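You operate a simulated robot arm through the tools that you are given. There is no shell and no other tool. Be economical: measure what you need, move in short steps, check, and stop when the job is done.

You are at the controls of a simulated two-armed robot. One attempt, no reset.

## Task
Wipe up the spill on the card bench with the cloth and put it back.

The check looks at the end state, three seconds after you hand in, the way a careful person would. Anything else that was tipped, shoved, dropped, spilled or broken makes it a failure. Flat cloth is picked up by pressing the open fingertips on it (5 to 10 N) and closing them slowly along it; thin cloth reads only 2 to 8 mm in the jaws.

## Robot
Two 7-joint arms with two-finger parallel grippers on one trunk, on a base that drives. Base frame: it is fixed to the floor where the robot stands at the start and does not move with it; the origin is under the middle of the robot, x ahead of it, y to its left, z up. Units: mm, degrees, N and s.
The left shoulder is at the start at [60, 189, 1178], the right one opposite. With the tool pointing down near the work surface each hand reaches from about 100 to 640 mm from the robot's upright axis, wherever it stands, measured 20 degrees to its own side. Payload 3.43 kg a hand.
The tool frame of a hand sits at the grasp point between the pads (the TCP): z along the fingers, y along the line on which they close. The tips reach 30 mm beyond it. Largest opening 94 mm; finger width 28, thickness 10; the body of the gripper, 50 by 96 mm, starts 55 mm behind the TCP.
Orientation is that of the tool frame in the base frame, as a unit quaternion [x, y, z, w]. With the fingers straight down and closing along the base's y, the tool's x points along the base's -x, its y along +y and its z along -z.

## Interface
- The arms move only by the tool drive_tool. It takes "left_commands", "right_commands" or both (then of equal length, played together; a hand with none holds still); each is one flat list of numbers, 6 for each row, row after row: the shift along the base's x, y, z in mm, then the turn, a rotation vector about the base's x, y, z in degrees. In form: [tx, ty, tz, wx, wy, wz, tx, ty, tz, wx, wy, wz, ...]. A call has 1 to 12 rows; each row is the pose to reach, as a shift and turn from the pose commanded when the call began. "left_grip" and "right_grip" are, for a hand that has rows, the closure, from 0 (fully open) to 1 (shut), set as the call begins (left out, the last holds). Each row takes 0.2 s and may step no farther than 50 mm and 8.6 degrees from the row before; otherwise, or with a gripper value out of range, the whole call is refused. Where a pose cannot be reached the arm comes as near as it can. A force on the tool above 40 N (or 10 N above the force at the start of the call, whichever is more), or a blocked arm, ends the call early, and 0.2 s more pass. Each finger travels about 153 mm/s and halts on what it meets, pressing with about 26 N; the grip force reading is that of the motor and also rises with nothing between the fingers. The clock runs only during rows and for 0.2 s after the last one: add rows that repeat a pose to give the fingers time. It gives the time, the measured TCP pose, the force on the tool (base axes), the opening and the grip force at its end, in the units of the frame above (readings bear some noise), with the torque about the TCP (base axes, N m) and any sound that the robot's microphone picked up, and new pictures: "views" is both (left out), scene, wrist or none (wrist: the cameras of the hands that moved).
- Cameras (640 x 400 px; columns grow to the right, rows downward): "scene" is now at [10.3, -27.1, 1724.4]; the picture's right is [-0.38, -0.93, 0.00], its down [-0.72, 0.29, -0.62] and it looks along [0.58, -0.23, -0.78] (base axes); focal length 264 px, centre (320, 200). "left" rides on the left gripper at [76, -14, -102] in its tool frame; the picture's right is [0.18, 0.98, 0.00], its down [-0.75, 0.14, -0.64] and it looks along [-0.63, 0.12, 0.77] (tool axes); focal length 243 px, centre (320, 200). "right" rides on the right gripper at [76, 14, -103] in its tool frame; the picture's right is [-0.18, 0.98, 0.00], its down [-0.75, -0.14, -0.64] and it looks along [-0.63, -0.12, 0.77] (tool axes); focal length 243 px, centre (320, 200). There is no depth. A picture from a camera that has moved, and an enlarged one, comes with that camera's place and axes in the base frame and with its lens.
- slide_trunk(by): slides the trunk up (or, below 0, down) by that many mm; the arms and the scene camera ride with it, the base frame stays. It gives what a move gives, with no picture.
- drive_base(legs): drives the robot by 1 to 6 legs, each [ahead, left, turn to the left] in mm, mm and degrees, along the robot's own axes; the way and the turn of a leg run together, so that a leg with both is an arc; at most 1500 mm and 180 degrees a leg. The arms and the cameras ride along, it lands a little off, and it stops where it bumps. It gives what a move gives, and a new picture of the scene camera.
- turn_head(pan, tilt): turns the head with the scene camera to pan (to the left, within 86 degrees either way) and tilt (down, from -29 to 69), counted from straight ahead of the robot. It gives what a move gives, and a new picture of the scene camera.
- inspect(camera, box): a new picture of the part [left, top, right, bottom] of that camera's present view, enlarged. It takes no simulated time.
- sign_off(): hands the job in; it is judged then, once.

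Go step by step. Nothing tells you exact positions but the pictures and the camera data: compare them with the known pose of the tool, close in by small moves and look again before you grip or let go. The budget is 120 turns and 260 pictures, counting those below and the enlarged ones. Unless the task says otherwise, let go and move clear before handing in, and close with one line.

The tools are called after "Emit:" as a command line: name --argument value ..., lists and objects as JSON in quotes. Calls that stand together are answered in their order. drive_tool: Moves the arms, as the interface text tells. Its arguments: {"type":"object","properties":{"left_commands":{"type":"array"},"left_grip":{"type":"number"},"right_commands":{"type":"array"},"right_grip":{"type":"number"},"views":{"type":"string","enum":["both","scene","wrist","none"]}},"required":[]} The other tools are called the same way: slide_trunk (by) slides the trunk up or down; drive_base (legs) drives the base; turn_head (pan, tilt) turns the head that bears the scene camera; inspect (camera, box) takes an enlarged picture of a part of a camera's view; sign_off () hands the job in.

At the start:

```text
clock: 0.0
left_ee_pos: [405.1, -76.9, 1073.6]
left_ee_rot: [0.0, 1.0, 0.0, 0.0]
left_force: [0.3, -0.3, 0.2]
left_ft_torque: [-0.03, 0.02, -0.04]
left_finger_gap: 94.3
left_gripper_force: 0.1
right_ee_pos: [230.1, -342.6, 1160.6]
right_ee_rot: [-0.001, 1.0, 0.0, 0.0]
right_force: [0.7, 0.2, 0.6]
right_ft_torque: [0.02, 0.03, 0.0]
right_finger_gap: 93.7
right_gripper_force: 0.1
trunk travel left (down, up): [-850.0, 140.0]
robot x, y, heading: [-0.8, -0.0, 0.0]
head pan, tilt: [-22.1, 51.5]
```

scene: 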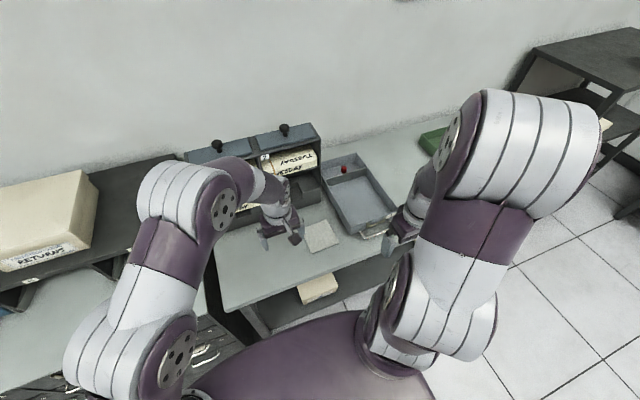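
right: 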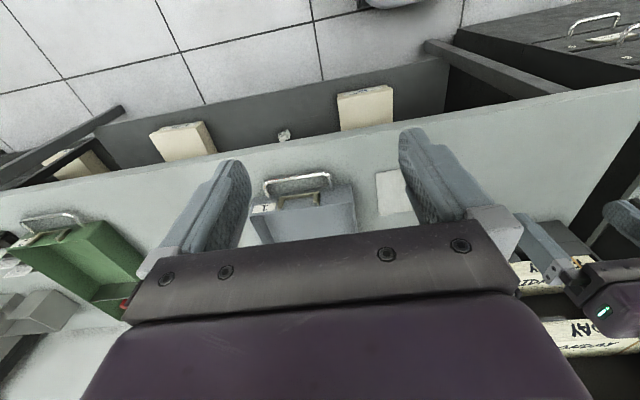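
left: 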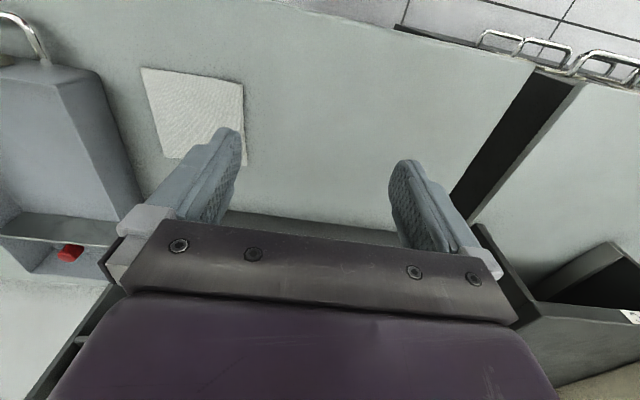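

I see a bench with a grey tray, a white cloth and boxes, and other benches to the left and right. I'll look closer to find the spill and work out which bench is the card bench.

Emit:
inspect --camera "scene" --box '[180, 110, 460, 310]'

Emit:
turn_head --pan 30 --tilt 40

Emit:
turn_head --pan -70 --tilt 40

```text
2.00 times, centred on (320, 210) of scene
camera zoom: at [10.3, -27.1, 1724.4], right [-0.38, -0.93, 0.0], down [-0.72, 0.29, -0.62], along [0.58, -0.23, -0.78], focal length 528 px, centre (320, 180)
```

zoom: 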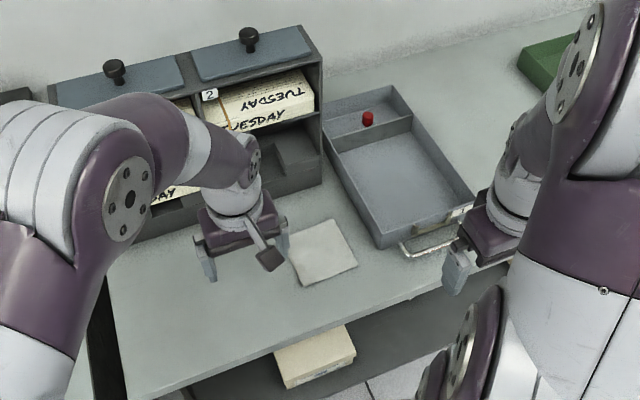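

```text
clock: 1.2
left_ee_pos: [404.9, -77.1, 1074.2]
left_ee_rot: [0.0, 1.0, 0.0, 0.0]
left_force: [0.5, 0.1, 0.6]
left_ft_torque: [-0.02, -0.03, 0.0]
left_finger_gap: 93.6
left_gripper_force: 0.1
right_ee_pos: [230.7, -341.8, 1160.8]
right_ee_rot: [0.0, 1.0, 0.001, 0.0]
right_force: [0.2, 0.1, 0.2]
right_ft_torque: [0.01, 0.0, 0.03]
right_finger_gap: 94.2
right_gripper_force: 0.1
trunk travel left (down, up): [-850.0, 140.0]
robot x, y, heading: [0.7, 0.1, -0.1]
head pan, tilt: [30.0, 40.0]
camera scene: at [13.9, 43.8, 1740.5], right [0.5, -0.87, 0.0], down [-0.56, -0.32, -0.77], along [0.66, 0.38, -0.64], focal length 264 px, centre (320, 200)
```

scene: 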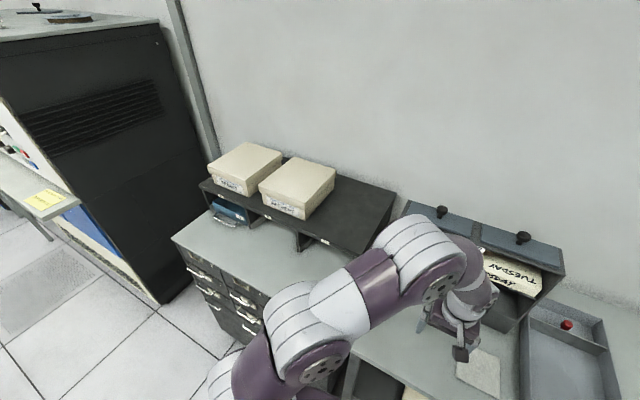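

```text
clock: 3.0
left_ee_pos: [404.5, -76.8, 1074.6]
left_ee_rot: [0.0, 1.0, 0.0, 0.0]
left_force: [-0.5, -0.3, 0.1]
left_ft_torque: [-0.03, 0.01, 0.01]
left_finger_gap: 93.9
left_gripper_force: 0.1
right_ee_pos: [229.8, -342.1, 1160.4]
right_ee_rot: [0.0, 1.0, -0.001, 0.0]
right_force: [0.4, -0.9, 0.4]
right_ft_torque: [0.04, 0.02, 0.01]
right_finger_gap: 93.8
right_gripper_force: 0.1
trunk travel left (down, up): [-850.0, 140.0]
robot x, y, heading: [-2.7, 1.2, 0.2]
head pan, tilt: [-70.0, 40.0]
camera scene: at [-30.6, -78.5, 1740.5], right [-0.94, -0.34, 0.0], down [-0.22, 0.6, -0.77], along [0.26, -0.72, -0.64], focal length 264 px, centre (320, 200)
```

scene: 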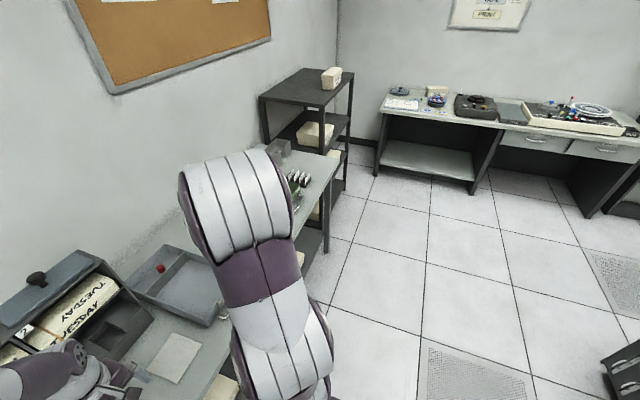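

The cloth lies on the bench ahead of me, which also holds the card decks. The right arm hides part of that bench, so I'll turn the robot a little to see past it.

Emit:
drive_base --legs '[[-300, 0, 0]]'

Emit:
turn_head --pan -30 --tilt 40

Emit:
drive_base --legs '[[0, 0, -60]]'

Emit:
turn_head --pan 0 --tilt 40

```text
clock: 5.0
left_ee_pos: [102.3, -75.2, 1073.7]
left_ee_rot: [-0.003, 1.0, 0.001, 0.0]
left_force: [-0.2, -0.4, 0.0]
left_ft_torque: [0.01, -0.03, 0.01]
left_finger_gap: 94.0
left_gripper_force: 0.1
right_ee_pos: [-72.2, -343.4, 1160.0]
right_ee_rot: [-0.003, 1.0, -0.001, -0.001]
right_force: [-1.2, 0.4, 0.4]
right_ft_torque: [-0.01, 0.02, -0.01]
right_finger_gap: 94.2
right_gripper_force: 0.0
trunk travel left (down, up): [-850.0, 140.0]
robot x, y, heading: [-308.8, 0.7, 0.2]
head pan, tilt: [-70.0, 40.0]
camera scene: at [-333.4, -79.3, 1740.5], right [-0.94, -0.35, 0.0], down [-0.22, 0.6, -0.77], along [0.26, -0.72, -0.64], focal length 264 px, centre (320, 200)
```

scene: 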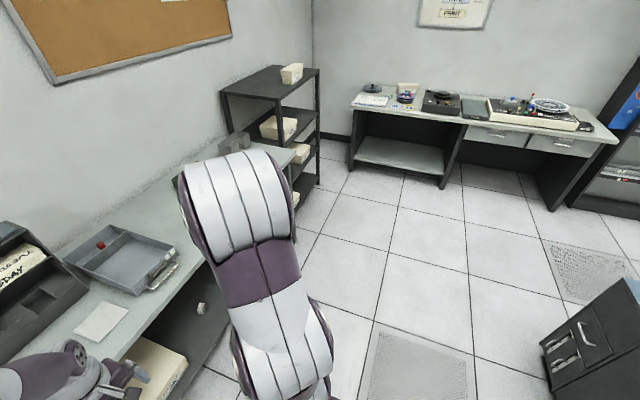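

```text
clock: 6.1
left_ee_pos: [102.2, -76.1, 1074.2]
left_ee_rot: [-0.003, 1.0, -0.001, 0.0]
left_force: [-0.5, 0.6, 0.3]
left_ft_torque: [0.0, -0.02, 0.01]
left_finger_gap: 94.0
left_gripper_force: 0.1
right_ee_pos: [-73.6, -342.3, 1160.8]
right_ee_rot: [-0.003, 1.0, 0.001, 0.0]
right_force: [0.2, 0.0, -0.2]
right_ft_torque: [-0.01, 0.03, 0.02]
right_finger_gap: 94.0
right_gripper_force: 0.1
trunk travel left (down, up): [-850.0, 140.0]
robot x, y, heading: [-304.3, -0.1, -0.0]
head pan, tilt: [-30.0, 40.0]
camera scene: at [-290.0, -41.8, 1740.5], right [-0.5, -0.87, 0.0], down [-0.56, 0.32, -0.77], along [0.66, -0.38, -0.64], focal length 264 px, centre (320, 200)
```

scene: 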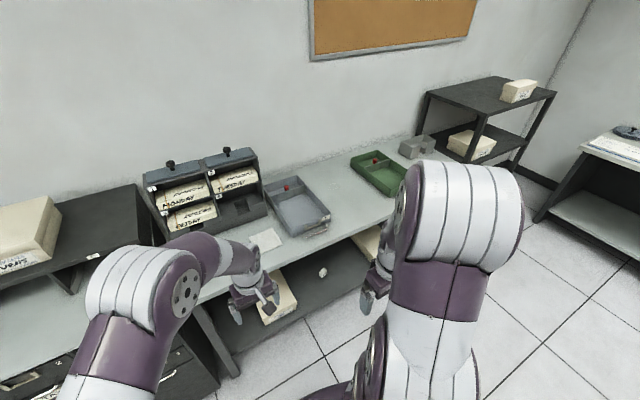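

```text
clock: 9.2
left_ee_pos: [-168.3, -389.7, 1073.6]
left_ee_rot: [0.501, 0.866, 0.0, -0.001]
left_force: [0.2, -0.6, 0.4]
left_ft_torque: [-0.02, -0.02, 0.02]
left_finger_gap: 93.9
left_gripper_force: 0.0
right_ee_pos: [-486.2, -370.9, 1159.0]
right_ee_rot: [0.501, 0.866, 0.0, 0.0]
right_force: [-0.7, -0.2, 0.4]
right_ft_torque: [-0.02, -0.01, 0.0]
right_finger_gap: 94.0
right_gripper_force: 0.1
trunk travel left (down, up): [-850.0, 140.0]
robot x, y, heading: [-305.2, 0.9, -60.0]
head pan, tilt: [-30.0, 40.0]
camera scene: at [-334.5, -32.3, 1740.5], right [-1.0, 0.0, 0.0], down [0.0, 0.64, -0.77], along [0.0, -0.77, -0.64], focal length 264 px, centre (320, 200)
```

scene: 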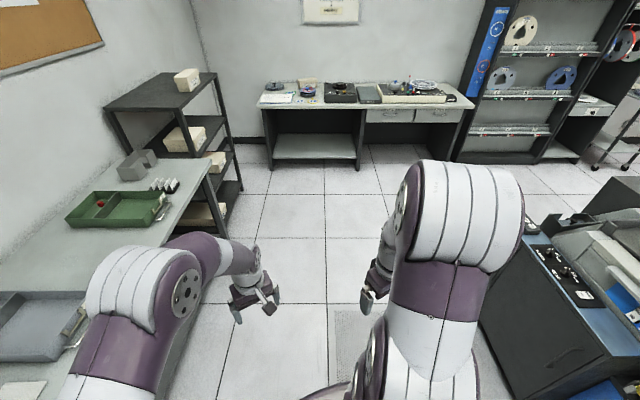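

```text
clock: 10.1
left_ee_pos: [-167.9, -390.5, 1073.6]
left_ee_rot: [0.5, 0.866, 0.0, -0.001]
left_force: [-0.3, -0.2, -0.5]
left_ft_torque: [-0.02, -0.01, 0.01]
left_finger_gap: 93.9
left_gripper_force: 0.1
right_ee_pos: [-486.8, -370.9, 1160.3]
right_ee_rot: [0.5, 0.866, 0.0, 0.0]
right_force: [0.3, -0.6, -0.2]
right_ft_torque: [0.03, 0.0, 0.03]
right_finger_gap: 94.0
right_gripper_force: 0.0
trunk travel left (down, up): [-850.0, 140.0]
robot x, y, heading: [-305.0, 0.7, -60.1]
head pan, tilt: [0.0, 40.0]
camera scene: at [-292.1, -21.0, 1740.5], right [-0.87, -0.5, 0.0], down [-0.32, 0.56, -0.77], along [0.38, -0.66, -0.64], focal length 264 px, centre (320, 200)
```

scene: 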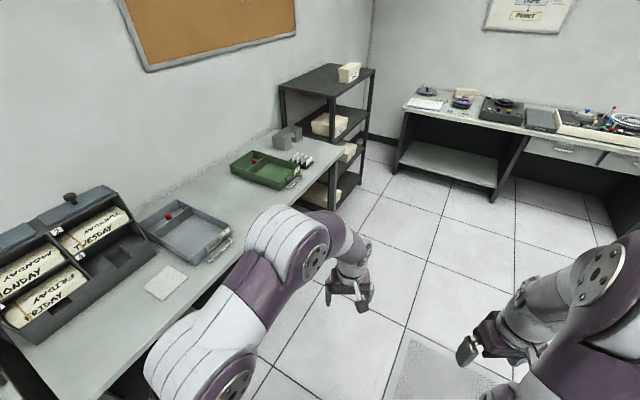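

No spill stands out yet, so I'll enlarge the bench and the far bench.

Emit:
inspect --camera "scene" --box '[120, 120, 360, 270]'

Emit:
inspect --camera "scene" --box '[0, 170, 240, 320]'

Emit:
inspect --camera "scene" --box '[400, 70, 640, 220]'

```text
2.67 times, centred on (240, 195) of scene
camera zoom: at [-292.1, -21.0, 1740.5], right [-0.87, -0.5, 0.0], down [-0.32, 0.56, -0.77], along [0.38, -0.66, -0.64], focal length 705 px, centre (533, 213)
```

zoom: 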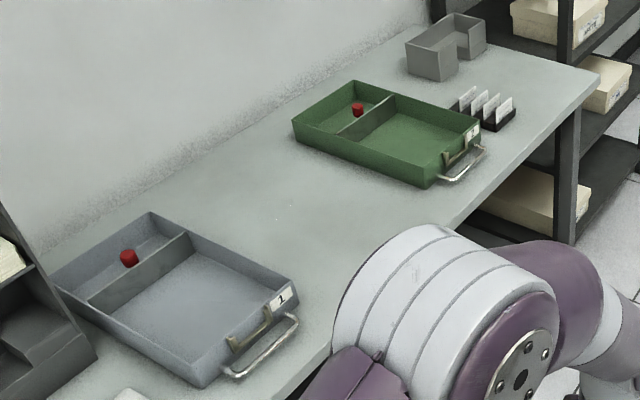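

```text
2.67 times, centred on (120, 245) of scene
camera zoom: at [-292.1, -21.0, 1740.5], right [-0.87, -0.5, 0.0], down [-0.32, 0.56, -0.77], along [0.38, -0.66, -0.64], focal length 705 px, centre (853, 80)
```

zoom: 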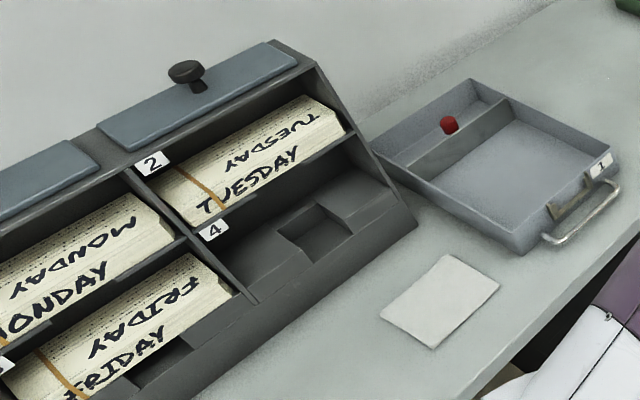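

```text
2.67 times, centred on (520, 145) of scene
camera zoom: at [-292.1, -21.0, 1740.5], right [-0.87, -0.5, 0.0], down [-0.32, 0.56, -0.77], along [0.38, -0.66, -0.64], focal length 705 px, centre (-213, 347)
```

zoom: 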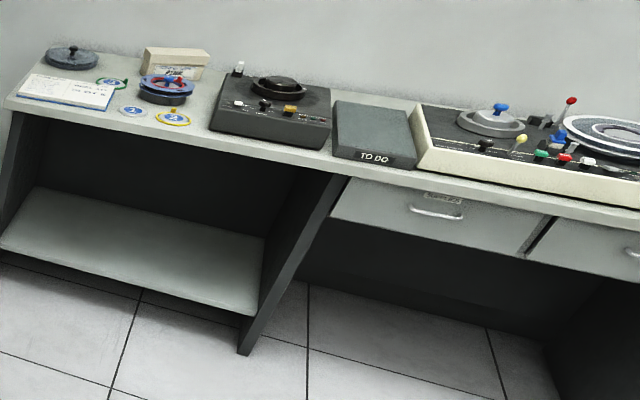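

Faint specks show on the bench between the two trays. I'll look at the rest of the room, then come back for a closer view.

Emit:
turn_head --pan -80 --tilt 30

Emit:
inspect --camera "left" --box '[0, 0, 320, 200]'

Emit:
drive_base --legs '[[0, 0, -60]]'

Emit:
drive_base --legs '[[0, 0, -60]]'

```text
clock: 11.7
left_ee_pos: [-167.2, -390.5, 1074.2]
left_ee_rot: [0.501, 0.866, 0.0, 0.0]
left_force: [-0.2, 0.0, 0.6]
left_ft_torque: [0.01, 0.02, 0.0]
left_finger_gap: 94.1
left_gripper_force: 0.0
right_ee_pos: [-486.5, -370.8, 1160.3]
right_ee_rot: [0.5, 0.866, 0.001, 0.0]
right_force: [-0.2, -0.1, 0.3]
right_ft_torque: [0.0, 0.01, -0.01]
right_finger_gap: 93.8
right_gripper_force: 0.0
trunk travel left (down, up): [-850.0, 140.0]
robot x, y, heading: [-301.0, 2.1, -60.0]
head pan, tilt: [-80.0, 30.0]
camera scene: at [-403.8, -5.5, 1755.8], right [-0.64, 0.77, 0.0], down [0.38, 0.32, -0.87], along [-0.66, -0.56, -0.5], focal length 264 px, centre (320, 200)
```

scene: 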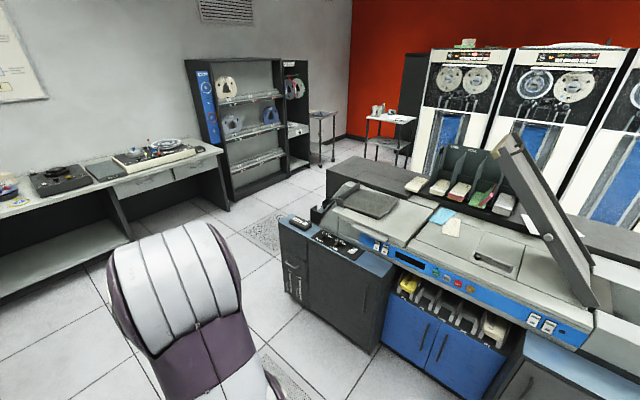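

```text
2.00 times, centred on (160, 100) of left
camera zoom: at [-219.9, -331.4, 1177.7], right [0.76, 0.65, 0.0], down [0.5, -0.58, 0.64], along [0.42, -0.49, -0.77], focal length 485 px, centre (640, 400)
```

zoom: 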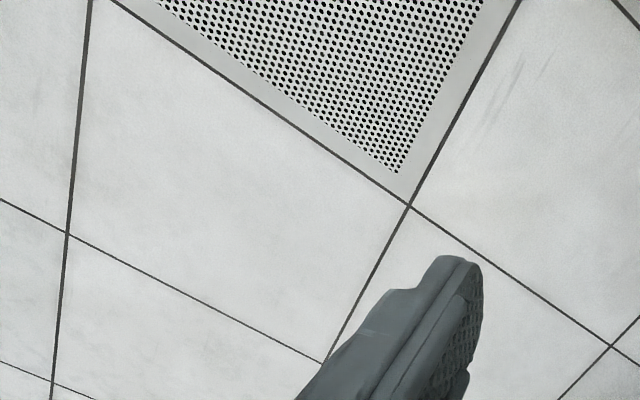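

```text
clock: 14.7
left_ee_pos: [-578.2, -310.1, 1073.1]
left_ee_rot: [0.87, 0.493, 0.0, 0.0]
left_force: [-0.1, -0.1, -0.3]
left_ft_torque: [-0.01, 0.01, -0.02]
left_finger_gap: 94.1
left_gripper_force: 0.0
right_ee_pos: [-716.1, -23.3, 1160.9]
right_ee_rot: [0.87, 0.493, 0.0, 0.0]
right_force: [1.1, 0.2, -0.8]
right_ft_torque: [-0.01, 0.01, -0.03]
right_finger_gap: 94.1
right_gripper_force: 0.1
trunk travel left (down, up): [-850.0, 140.0]
robot x, y, heading: [-309.3, -0.0, -120.7]
head pan, tilt: [-80.0, 30.0]
camera scene: at [-358.4, 84.4, 1755.9], right [0.36, 0.93, 0.0], down [0.47, -0.18, -0.87], along [-0.81, 0.31, -0.5], focal length 264 px, centre (320, 200)
```

scene: 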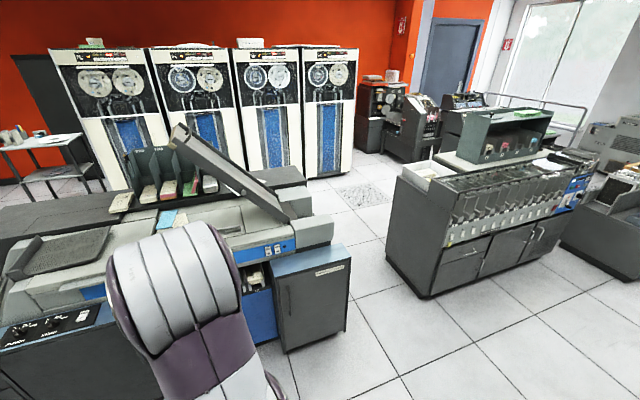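

```text
clock: 17.8
left_ee_pos: [-710.2, 80.5, 1075.9]
left_ee_rot: [1.0, -0.008, 0.0, 0.0]
left_force: [-0.2, -0.3, -0.5]
left_ft_torque: [0.03, -0.01, 0.03]
left_finger_gap: 93.8
left_gripper_force: 0.0
right_ee_pos: [-530.0, 345.4, 1160.6]
right_ee_rot: [1.0, -0.006, 0.0, 0.0]
right_force: [0.6, -0.1, -0.6]
right_ft_torque: [0.03, -0.04, -0.01]
right_finger_gap: 93.9
right_gripper_force: 0.0
trunk travel left (down, up): [-850.0, 140.0]
robot x, y, heading: [-303.6, 1.2, 179.0]
head pan, tilt: [-80.0, 30.0]
camera scene: at [-259.2, 89.3, 1755.9], right [0.99, 0.16, 0.0], down [0.08, -0.49, -0.87], along [-0.14, 0.85, -0.5], focal length 264 px, centre (320, 200)
```

scene: 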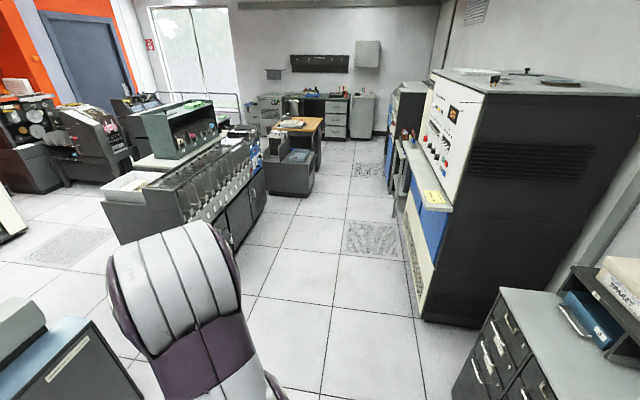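

The other furniture is machines and tape racks, so the card bench is the one with the card decks. I'll turn back and drive in front of the gap between the trays to look for the spill.

Emit:
drive_base --legs '[[0, 0, 180]]'

Emit:
turn_head --pan 0 --tilt 50

Emit:
drive_base --legs '[[0, -600, 0], [150, 0, 0]]'

Emit:
inspect --camera "scene" --box '[160, 50, 480, 250]'

```text
clock: 25.5
left_ee_pos: [100.8, -82.9, 1074.6]
left_ee_rot: [0.007, 1.0, 0.0, 0.0]
left_force: [0.3, -0.4, -0.2]
left_ft_torque: [0.0, 0.04, -0.01]
left_finger_gap: 93.8
left_gripper_force: 0.0
right_ee_pos: [-79.6, -346.6, 1159.9]
right_ee_rot: [0.006, 1.0, -0.001, 0.0]
right_force: [0.1, -0.3, -0.9]
right_ft_torque: [0.0, -0.04, 0.0]
right_finger_gap: 94.2
right_gripper_force: 0.0
trunk travel left (down, up): [-850.0, 140.0]
robot x, y, heading: [-304.6, -1.6, -0.3]
head pan, tilt: [-80.0, 30.0]
camera scene: at [-349.9, -87.8, 1755.9], right [-0.99, -0.16, 0.0], down [-0.08, 0.49, -0.87], along [0.14, -0.85, -0.5], focal length 264 px, centre (320, 200)
```

scene: 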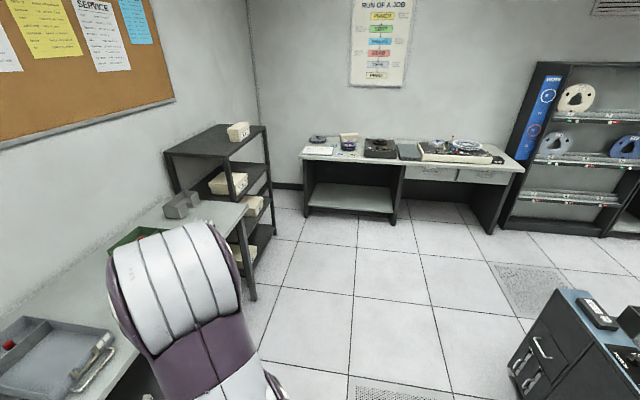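

```text
clock: 27.1
left_ee_pos: [99.6, -83.0, 1074.6]
left_ee_rot: [0.005, 1.0, -0.001, 0.0]
left_force: [-0.4, 1.0, 0.7]
left_ft_torque: [0.0, 0.01, 0.0]
left_finger_gap: 93.8
left_gripper_force: 0.1
right_ee_pos: [-78.9, -346.4, 1160.7]
right_ee_rot: [0.006, 1.0, 0.001, 0.0]
right_force: [0.8, 0.0, -0.2]
right_ft_torque: [0.0, -0.03, 0.03]
right_finger_gap: 94.0
right_gripper_force: 0.1
trunk travel left (down, up): [-850.0, 140.0]
robot x, y, heading: [-303.3, -0.1, -0.5]
head pan, tilt: [0.0, 50.0]
camera scene: at [-287.4, 0.4, 1726.3], right [-0.01, -1.0, 0.0], down [-0.77, 0.01, -0.64], along [0.64, -0.01, -0.77], focal length 264 px, centre (320, 200)
```

scene: 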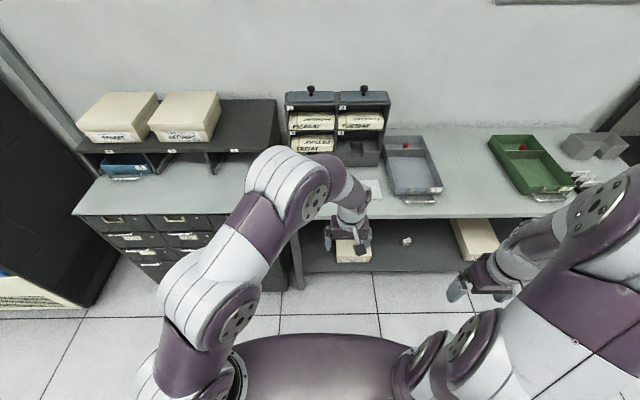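

```text
clock: 31.4
left_ee_pos: [237.6, -683.7, 1075.0]
left_ee_rot: [0.014, 1.0, 0.0, 0.001]
left_force: [-0.8, -0.7, -0.1]
left_ft_torque: [-0.01, 0.0, -0.02]
left_finger_gap: 94.0
left_gripper_force: 0.2
right_ee_pos: [54.4, -944.7, 1161.3]
right_ee_rot: [0.014, 1.0, 0.0, 0.0]
right_force: [-0.2, 0.3, 0.1]
right_ft_torque: [0.03, 0.0, -0.04]
right_finger_gap: 93.9
right_gripper_force: 0.1
trunk travel left (down, up): [-850.0, 140.0]
robot x, y, heading: [-159.8, -596.3, -1.6]
head pan, tilt: [0.0, 50.0]
camera scene: at [-150.4, -594.7, 1726.4], right [-0.03, -1.0, 0.0], down [-0.76, 0.02, -0.64], along [0.64, -0.02, -0.76], focal length 264 px, centre (320, 200)
```

scene: 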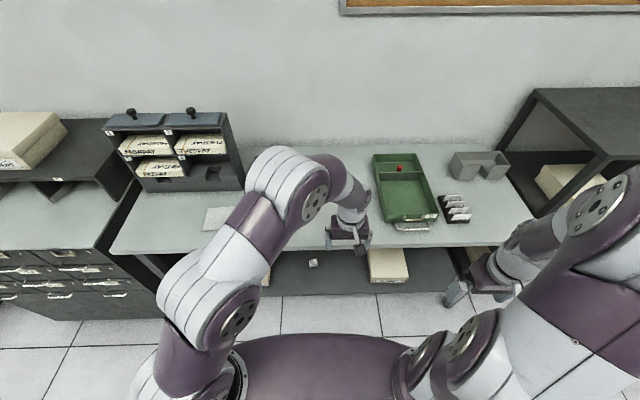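

```text
2.00 times, centred on (320, 150) of scene
camera zoom: at [-150.4, -594.7, 1726.4], right [-0.03, -1.0, 0.0], down [-0.76, 0.02, -0.64], along [0.64, -0.02, -0.76], focal length 528 px, centre (320, 300)
```

zoom: 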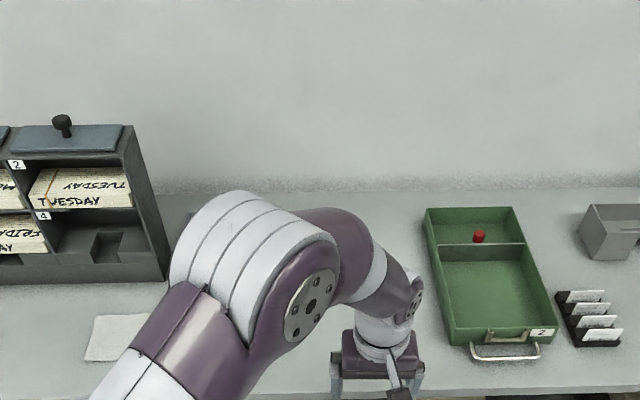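

The left arm now hides the gap, so I'll look through the left wrist camera instead.

Emit:
inspect --camera "left" --box '[0, 0, 640, 400]'

Emit:
inspect --camera "scene" --box '[350, 140, 550, 265]'

Emit:
drive_base --legs '[[0, 200, 0]]'

Emit:
inspect --camera "left" --box '[0, 0, 640, 400]'

```text
1.00 times, centred on (320, 200) of left
camera zoom: at [159.0, -695.3, 1178.4], right [-0.16, 0.99, 0.0], down [0.76, 0.12, 0.64], along [0.64, 0.1, -0.77], focal length 243 px, centre (320, 200)
```

zoom: 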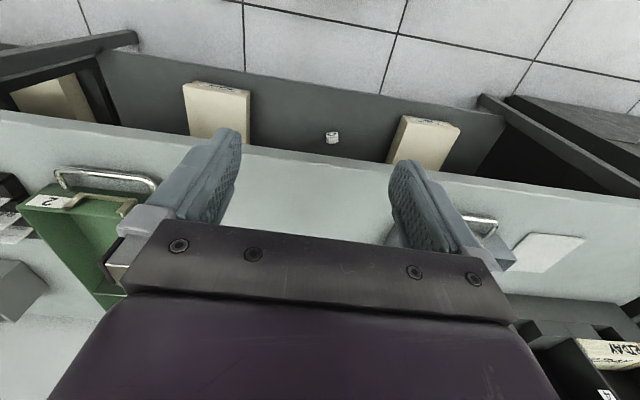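

```text
3.20 times, centred on (450, 202) of scene
camera zoom: at [-150.4, -594.7, 1726.4], right [-0.03, -1.0, 0.0], down [-0.76, 0.02, -0.64], along [0.64, -0.02, -0.76], focal length 846 px, centre (-96, 192)
```

zoom: 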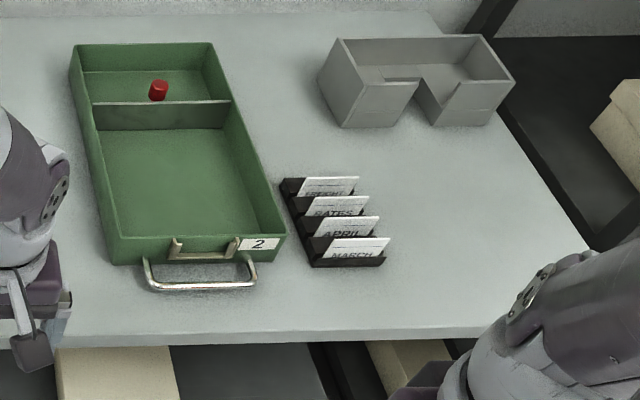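

```text
clock: 32.9
left_ee_pos: [244.3, -494.7, 1074.4]
left_ee_rot: [0.016, 1.0, 0.001, 0.0]
left_force: [0.8, 0.5, 0.0]
left_ft_torque: [0.02, 0.05, 0.02]
left_finger_gap: 94.1
left_gripper_force: 0.0
right_ee_pos: [59.8, -754.0, 1159.8]
right_ee_rot: [0.016, 1.0, 0.002, 0.0]
right_force: [-0.2, 0.2, -0.5]
right_ft_torque: [0.01, -0.03, -0.02]
right_finger_gap: 94.0
right_gripper_force: 0.1
trunk travel left (down, up): [-850.0, 140.0]
robot x, y, heading: [-158.1, -406.2, -1.8]
head pan, tilt: [0.0, 50.0]
camera scene: at [-141.9, -405.0, 1726.3], right [-0.03, -1.0, 0.0], down [-0.77, 0.03, -0.64], along [0.64, -0.02, -0.77], focal length 264 px, centre (320, 200)
```

scene: 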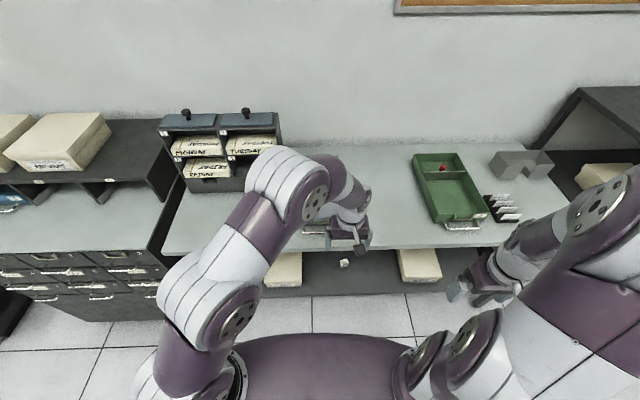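

```text
1.00 times, centred on (320, 200) of left
camera zoom: at [166.1, -506.0, 1177.7], right [-0.15, 0.99, 0.0], down [0.76, 0.12, 0.64], along [0.63, 0.1, -0.77], focal length 243 px, centre (320, 200)
```

zoom: 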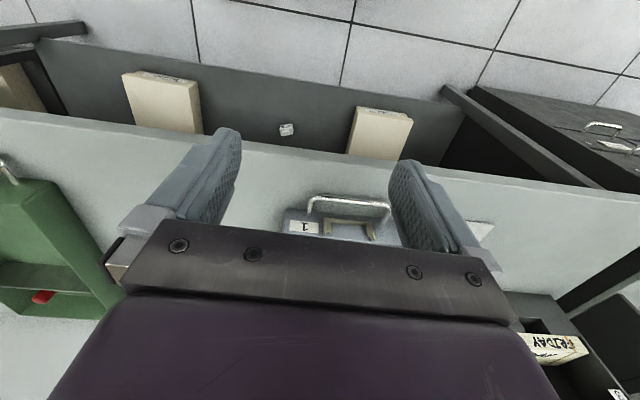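

I'll move the left arm aside to the left, keeping it high, to open the view.

Emit:
drive_tool --left_commands '[-20, 50, 0, 0, 0, 0, -40, 100, 0, 0, 0, 0, -60, 150, 0, 0, 0, 0, -80, 200, 0, 0, 0, 0, -100, 250, 0, 0, 0, 0, -120, 300, 0, 0, 0, 0]' --views "none"

Emit:
inspect --camera "scene" --box '[270, 120, 590, 320]'

Emit:
inspect --camera "scene" --box '[320, 140, 440, 215]'

```text
refused: row 1 steps farther than a row can; nothing moved
```

```text
2.00 times, centred on (430, 220) of scene
camera zoom: at [-141.9, -405.0, 1726.3], right [-0.03, -1.0, 0.0], down [-0.77, 0.03, -0.64], along [0.64, -0.02, -0.77], focal length 528 px, centre (100, 160)
```

zoom: 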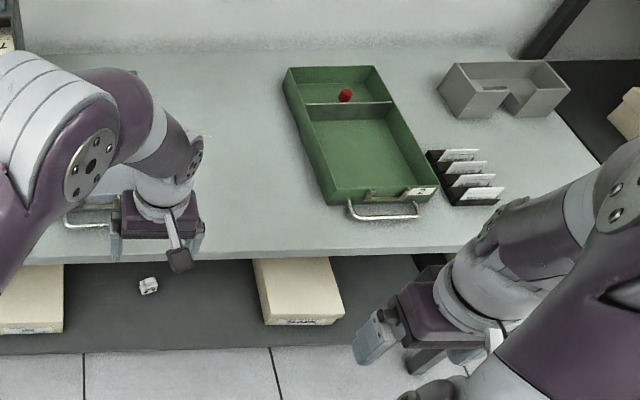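

```text
5.33 times, centred on (380, 178) of scene
camera zoom: at [-141.9, -405.0, 1726.3], right [-0.03, -1.0, 0.0], down [-0.77, 0.03, -0.64], along [0.64, -0.02, -0.77], focal length 1409 px, centre (0, 320)
```

zoom: 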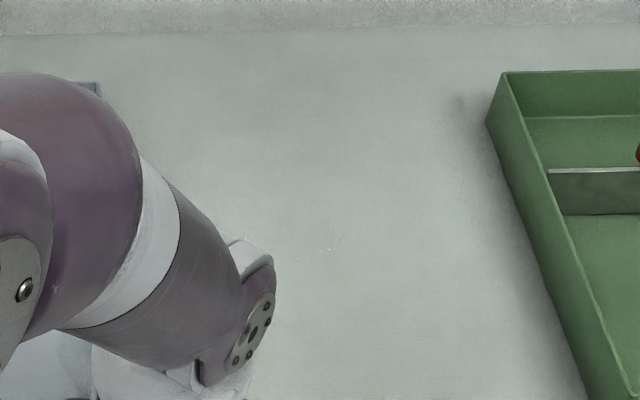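

Two shiny specks sit at about (672,-712), seen from both viewpoints, so that is probably a clear liquid spill. I'll bring the base closer and move the left arm aside in smaller steps.

Emit:
drive_base --legs '[[180, -100, 2]]'

Emit:
drive_tool --left_commands '[-15, 40, 0, 0, 0, 0, -30, 80, 0, 0, 0, 0, -45, 120, 0, 0, 0, 0, -60, 160, 0, 0, 0, 0, -75, 200, 0, 0, 0, 0, -90, 240, 0, 0, 0, 0]' --views "scene"

```text
clock: 34.6
left_ee_pos: [425.4, -581.1, 1075.6]
left_ee_rot: [-0.001, 1.0, -0.001, 0.0]
left_force: [0.8, 1.3, 0.1]
left_ft_torque: [0.01, -0.03, -0.03]
left_finger_gap: 94.0
left_gripper_force: 0.0
right_ee_pos: [250.5, -848.9, 1160.2]
right_ee_rot: [-0.001, 1.0, 0.0, 0.0]
right_force: [0.4, -0.3, -0.1]
right_ft_torque: [0.02, 0.01, -0.01]
right_finger_gap: 93.9
right_gripper_force: 0.1
trunk travel left (down, up): [-850.0, 140.0]
robot x, y, heading: [16.9, -506.5, 0.1]
head pan, tilt: [0.0, 50.0]
camera scene: at [36.4, -504.9, 1726.4], right [0.0, -1.0, 0.0], down [-0.77, 0.0, -0.64], along [0.64, 0.0, -0.77], focal length 264 px, centre (320, 200)
```

scene: 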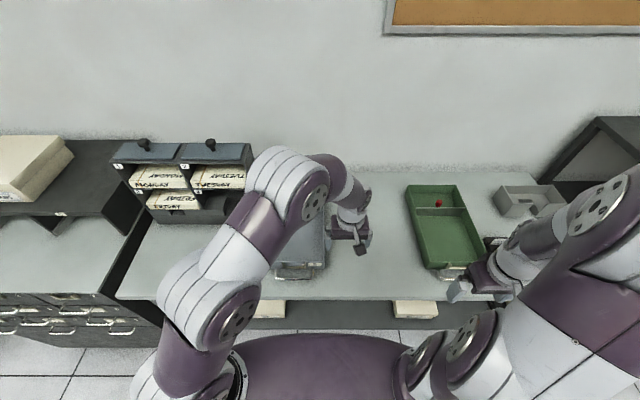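

```text
clock: 36.0
left_ee_pos: [335.6, -339.9, 1075.7]
left_ee_rot: [-0.001, 1.0, 0.0, 0.0]
left_force: [0.2, -0.1, -0.2]
left_ft_torque: [0.01, -0.01, 0.0]
left_finger_gap: 94.1
left_gripper_force: 0.0
right_ee_pos: [252.0, -847.1, 1160.3]
right_ee_rot: [-0.002, 1.0, 0.0, -0.001]
right_force: [1.1, -0.2, 0.5]
right_ft_torque: [0.0, 0.02, 0.0]
right_finger_gap: 94.1
right_gripper_force: 0.0
trunk travel left (down, up): [-850.0, 140.0]
robot x, y, heading: [16.5, -507.0, 0.1]
head pan, tilt: [0.0, 50.0]
camera scene: at [37.6, -503.8, 1726.3], right [0.0, -1.0, 0.0], down [-0.77, 0.0, -0.64], along [0.64, 0.0, -0.77], focal length 264 px, centre (320, 200)
```

scene: 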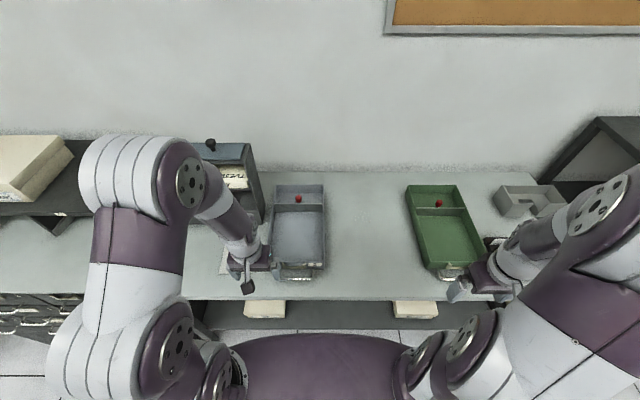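

Emit:
inspect --camera "scene" --box '[240, 165, 480, 315]'

Emit:
inspect --camera "scene" --box '[325, 170, 421, 230]'

```text
2.67 times, centred on (360, 240) of scene
camera zoom: at [37.6, -503.8, 1726.3], right [0.0, -1.0, 0.0], down [-0.77, 0.0, -0.64], along [0.64, 0.0, -0.77], focal length 705 px, centre (213, 93)
```

zoom: 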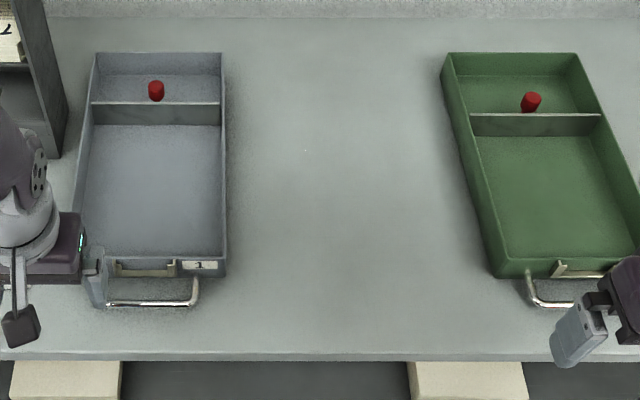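

```text
6.67 times, centred on (373, 200) of scene
camera zoom: at [37.6, -503.8, 1726.3], right [0.0, -1.0, 0.0], down [-0.77, 0.0, -0.64], along [0.64, 0.0, -0.77], focal length 1761 px, centre (-33, 200)
```

zoom: 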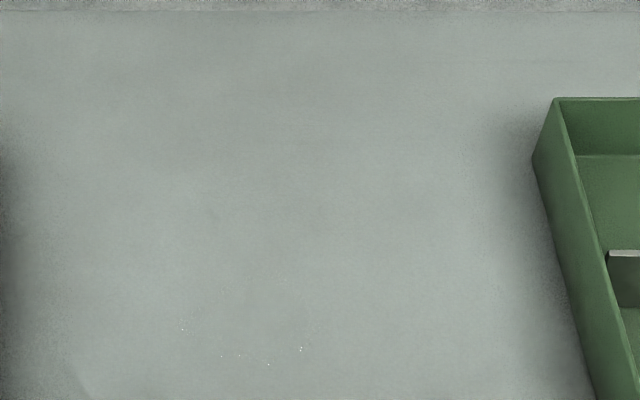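

There are several sparkles around x 650–680, y −640 to −712 between the trays. I'll bring the right wrist camera over them.

Emit:
drive_tool --right_commands '[40, 17, -10, 0, 0, 0, 80, 34, -20, 0, 0, 0, 120, 51, -30, 0, 0, 0, 160, 68, -40, 0, 0, 0, 200, 85, -50, 0, 0, 0, 240, 102, -60, 0, 0, 0, 280, 119, -70, 0, 0, 0, 320, 136, -80, 0, 0, 0, 360, 153, -90, 0, 0, 0, 390, 170, -100, 0, 0, 0]' --views "both"

Emit:
inspect --camera "right" --box '[160, 0, 480, 200]'

```text
clock: 38.2
left_ee_pos: [337.3, -340.9, 1074.1]
left_ee_rot: [-0.001, 1.0, 0.001, 0.0]
left_force: [0.6, 0.0, 0.6]
left_ft_torque: [0.0, 0.0, 0.02]
left_finger_gap: 94.0
left_gripper_force: 0.0
right_ee_pos: [625.3, -681.1, 1055.3]
right_ee_rot: [-0.002, 1.0, 0.0, 0.0]
right_force: [0.5, 0.1, -0.1]
right_ft_torque: [0.0, 0.0, 0.01]
right_finger_gap: 94.1
right_gripper_force: 0.0
right hand out of reach, approached as far as the arm can: row 10
trunk travel left (down, up): [-850.0, 140.0]
robot x, y, heading: [20.0, -505.3, 0.2]
head pan, tilt: [0.0, 50.0]
camera scene: at [39.0, -504.7, 1726.3], right [0.0, -1.0, 0.0], down [-0.77, 0.0, -0.64], along [0.64, 0.0, -0.77], focal length 264 px, centre (320, 200)
camera right: at [549.3, -666.7, 1158.5], right [0.18, 0.98, 0.0], down [0.75, -0.14, 0.64], along [0.63, -0.12, -0.77], focal length 243 px, centre (320, 200)
```

scene: 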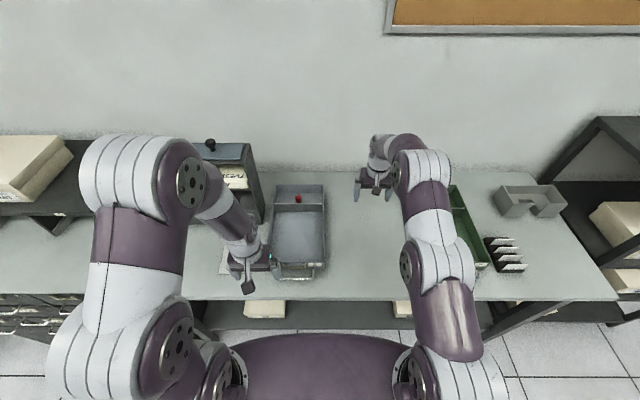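
right: 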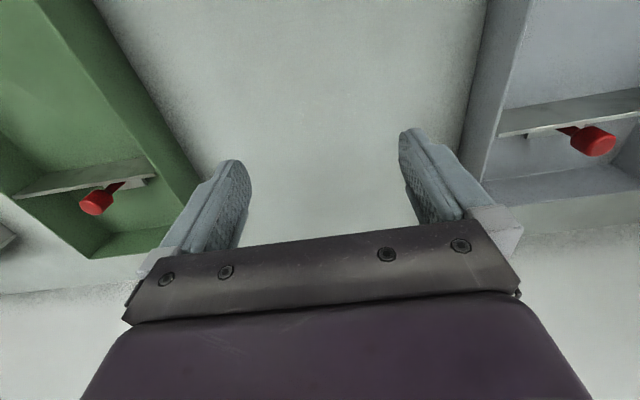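

```text
2.00 times, centred on (320, 100) of right
camera zoom: at [549.3, -666.7, 1158.5], right [0.18, 0.98, 0.0], down [0.75, -0.14, 0.64], along [0.63, -0.12, -0.77], focal length 485 px, centre (320, 400)
```

zoom: 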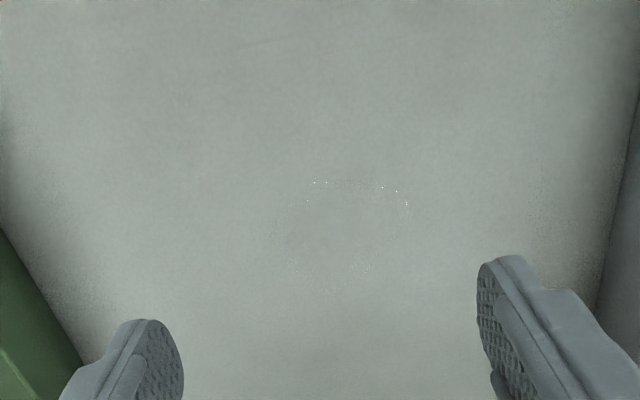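

A faint ring-shaped clear film shows near (676,-672), about 80–90 mm across. I'll zoom in to pin down its edges.

Emit:
inspect --camera "right" --box '[270, 60, 398, 140]'

Emit:
inspect --camera "right" --box '[240, 120, 400, 220]'

```text
5.00 times, centred on (334, 100) of right
camera zoom: at [549.3, -666.7, 1158.5], right [0.18, 0.98, 0.0], down [0.75, -0.14, 0.64], along [0.63, -0.12, -0.77], focal length 1213 px, centre (250, 700)
```

zoom: 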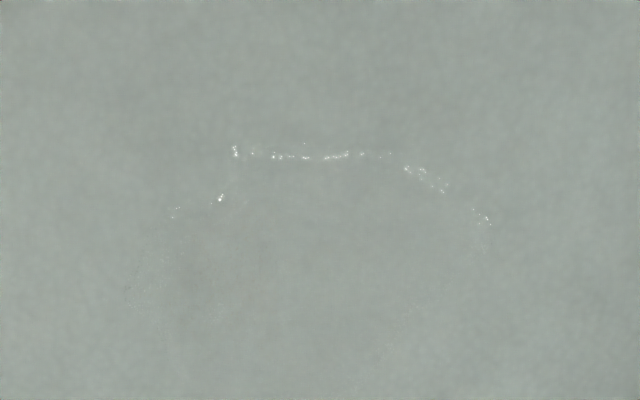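

```text
4.00 times, centred on (320, 170) of right
camera zoom: at [549.3, -666.7, 1158.5], right [0.18, 0.98, 0.0], down [0.75, -0.14, 0.64], along [0.63, -0.12, -0.77], focal length 970 px, centre (320, 320)
```

zoom: 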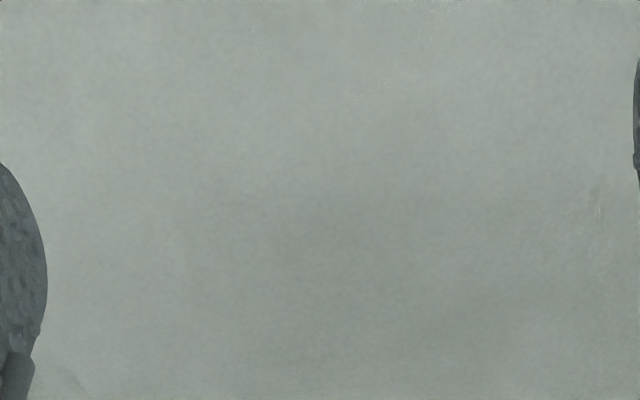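

The puddle spans roughly x 640–715, y −720 to −625. Next I'll fetch the cloth: retract the right hand, then drive left so the right hand faces it.

Emit:
drive_tool --right_commands '[-45, 0, 10, 0, 0, 0, -90, 0, 20, 0, 0, 0, -135, 0, 30, 0, 0, 0, -180, 0, 40, 0, 0, 0, -225, 0, 50, 0, 0, 0]' --views "none"

Emit:
drive_base --legs '[[0, 440, 0]]'

Emit:
inspect --camera "scene" --box '[240, 120, 480, 270]'

Emit:
inspect --camera "right" --box '[0, 0, 640, 400]'

```text
clock: 39.4
left_ee_pos: [334.7, -340.2, 1075.8]
left_ee_rot: [-0.002, 1.0, 0.0, 0.0]
left_force: [-0.7, 0.1, 0.5]
left_ft_torque: [0.03, -0.01, -0.03]
left_finger_gap: 94.0
left_gripper_force: 0.1
right_ee_pos: [397.3, -679.3, 1104.1]
right_ee_rot: [-0.002, 1.0, 0.001, 0.001]
right_force: [-0.7, -0.1, -0.8]
right_ft_torque: [-0.03, 0.01, 0.02]
right_finger_gap: 94.0
right_gripper_force: 0.0
trunk travel left (down, up): [-850.0, 140.0]
robot x, y, heading: [17.9, -506.4, 0.2]
head pan, tilt: [0.0, 50.0]
```

```text
clock: 42.1
left_ee_pos: [334.1, 106.2, 1076.5]
left_ee_rot: [-0.004, 1.0, 0.0, 0.001]
left_force: [-0.6, -0.1, 0.6]
left_ft_torque: [-0.03, 0.03, 0.01]
left_finger_gap: 93.8
left_gripper_force: 0.0
right_ee_pos: [399.7, -231.2, 1104.8]
right_ee_rot: [-0.005, 1.0, 0.001, 0.001]
right_force: [-0.2, -0.9, -0.7]
right_ft_torque: [0.02, 0.03, 0.01]
right_finger_gap: 94.2
right_gripper_force: 0.0
trunk travel left (down, up): [-850.0, 140.0]
robot x, y, heading: [21.8, -61.2, 0.5]
head pan, tilt: [0.0, 50.0]
camera scene: at [35.6, -60.9, 1726.3], right [0.01, -1.0, 0.0], down [-0.77, -0.01, -0.64], along [0.64, 0.01, -0.77], focal length 264 px, centre (320, 200)
```

scene: 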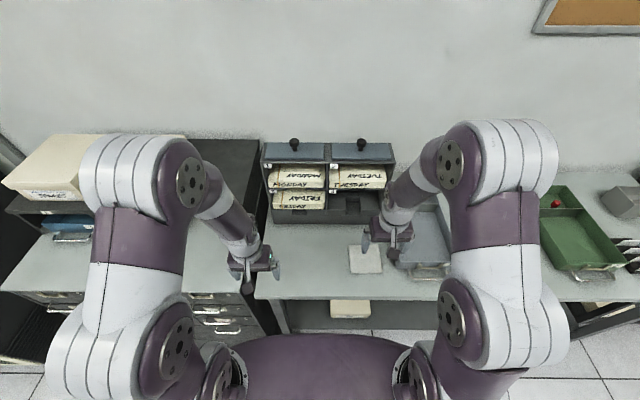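

```text
2.67 times, centred on (360, 195) of scene
camera zoom: at [35.6, -60.9, 1726.3], right [0.01, -1.0, 0.0], down [-0.77, -0.01, -0.64], along [0.64, 0.01, -0.77], focal length 705 px, centre (213, 213)
```

zoom: 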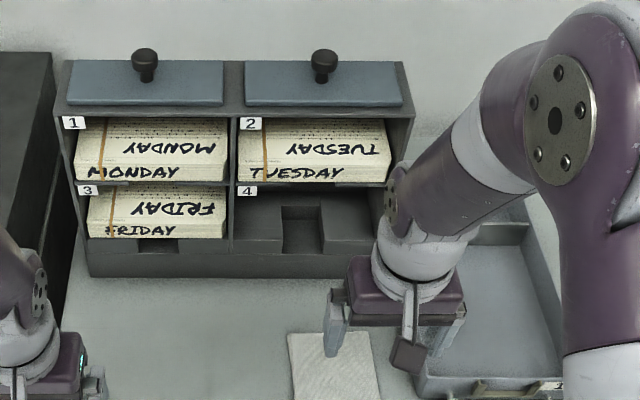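

```text
1.00 times, centred on (320, 200) of right
camera zoom: at [323.3, -218.8, 1207.3], right [0.18, 0.98, 0.0], down [0.76, -0.14, 0.64], along [0.63, -0.11, -0.77], focal length 243 px, centre (320, 200)
```

zoom: 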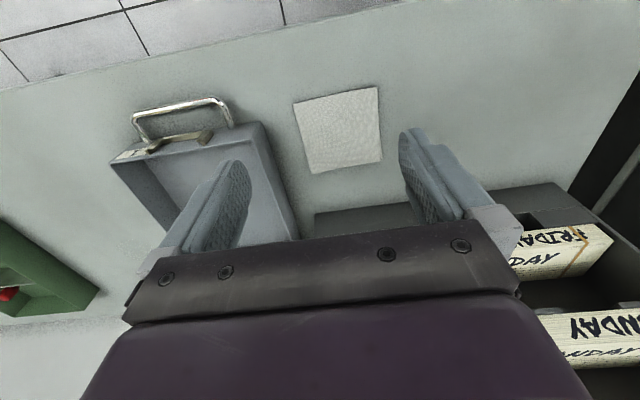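

The cloth measures about x 435–563, y −277 to −152, roughly axis-aligned and 125 mm square. I'll lower the right hand above a point near its front edge, with the jaws part open, and check again.

Emit:
drive_tool --right_commands '[14, 3, -30, 0, 0, 0, 28, 6, -65, 0, 0, 0, 42, 9, -100, 0, 0, 0, 56, 12, -135, 0, 0, 0, 70, 15, -170, 0, 0, 0, 72, 17, -195, 0, 0, 0, 72, 17, -195, 0, 0, 0]' --right_grip 0.36 --views "both"

```text
clock: 43.7
left_ee_pos: [332.0, 107.4, 1076.1]
left_ee_rot: [-0.003, 1.0, 0.0, 0.001]
left_force: [-0.1, -0.7, -1.0]
left_ft_torque: [-0.05, 0.02, 0.0]
left_finger_gap: 94.0
left_gripper_force: 0.1
right_ee_pos: [473.5, -213.0, 912.5]
right_ee_rot: [-0.005, 1.0, 0.0, 0.003]
right_force: [0.2, -2.2, 28.3]
right_ft_torque: [0.77, 0.03, 0.02]
right_finger_gap: 59.7
right_gripper_force: 0.0
trunk travel left (down, up): [-850.0, 140.0]
robot x, y, heading: [21.5, -62.8, 0.5]
head pan, tilt: [0.0, 50.0]
camera scene: at [33.3, -59.4, 1726.9], right [0.01, -1.0, 0.0], down [-0.77, -0.01, -0.64], along [0.64, 0.01, -0.77], focal length 264 px, centre (320, 200)
camera right: at [396.0, -199.8, 1014.6], right [0.18, 0.98, 0.0], down [0.75, -0.13, 0.65], along [0.64, -0.11, -0.76], focal length 243 px, centre (320, 200)
```

scene: 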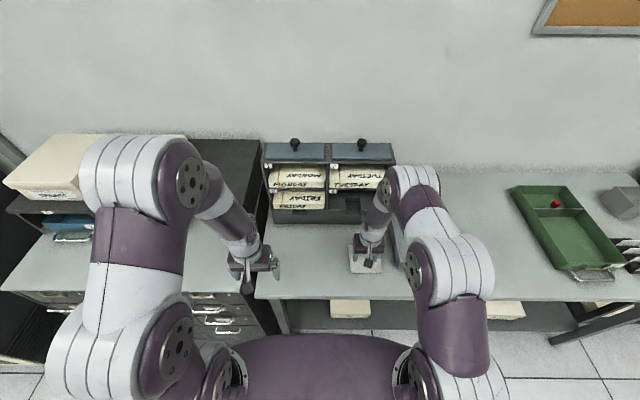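
right: 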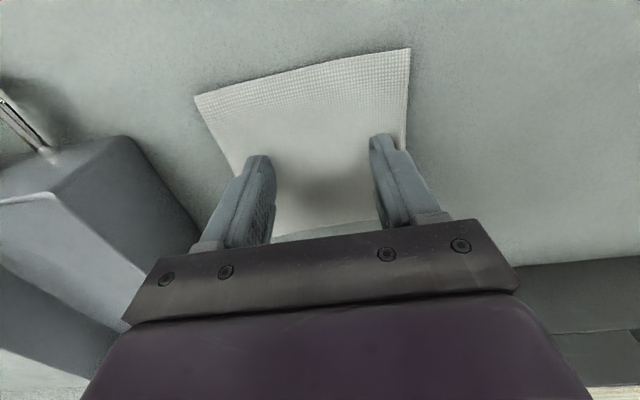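

The hand touched down at TCP z≈912, so this bench top is at about z=883, not 832. That puts the cloth at x 420–530, y −270 to −161, and the puddle at about (655,-670). I'll lift, shift toward the cloth's front edge and press gently.

Emit:
drive_tool --right_commands '[0, 0, 15, 0, 0, 0, -22, -3, 15, 0, 0, 0, -22, -3, 15, 0, 0, 0, -22, -3, 8, 0, 0, 0, -22, -3, 4, 0, 0, 0, -22, -3, 2, 0, 0, 0, -22, -3, 2, 0, 0, 0]' --views "wrist"

```text
clock: 45.3
left_ee_pos: [332.7, 106.1, 1075.1]
left_ee_rot: [-0.003, 1.0, 0.0, 0.001]
left_force: [-2.0, 0.4, 0.1]
left_ft_torque: [-0.02, 0.01, 0.03]
left_finger_gap: 94.3
left_gripper_force: 0.0
right_ee_pos: [449.6, -217.0, 913.4]
right_ee_rot: [-0.004, 1.0, -0.001, 0.001]
right_force: [0.0, 1.7, 10.4]
right_ft_torque: [-0.01, 0.02, 0.02]
right_finger_gap: 60.1
right_gripper_force: 0.3
trunk travel left (down, up): [-850.0, 140.0]
robot x, y, heading: [17.3, -60.2, 0.5]
head pan, tilt: [0.0, 50.0]
camera right: at [373.1, -203.7, 1015.2], right [0.18, 0.98, 0.0], down [0.75, -0.13, 0.64], along [0.63, -0.11, -0.77], focal length 243 px, centre (320, 200)
```

right: 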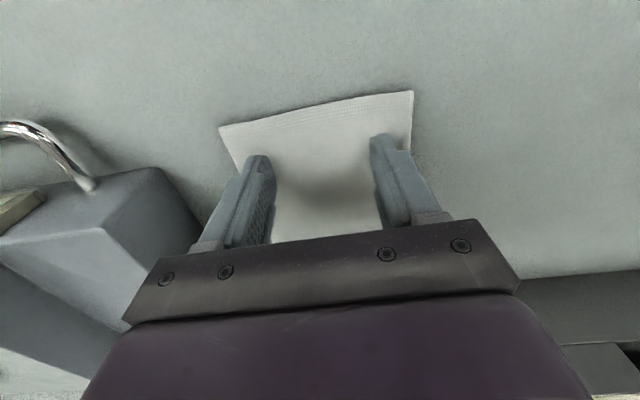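

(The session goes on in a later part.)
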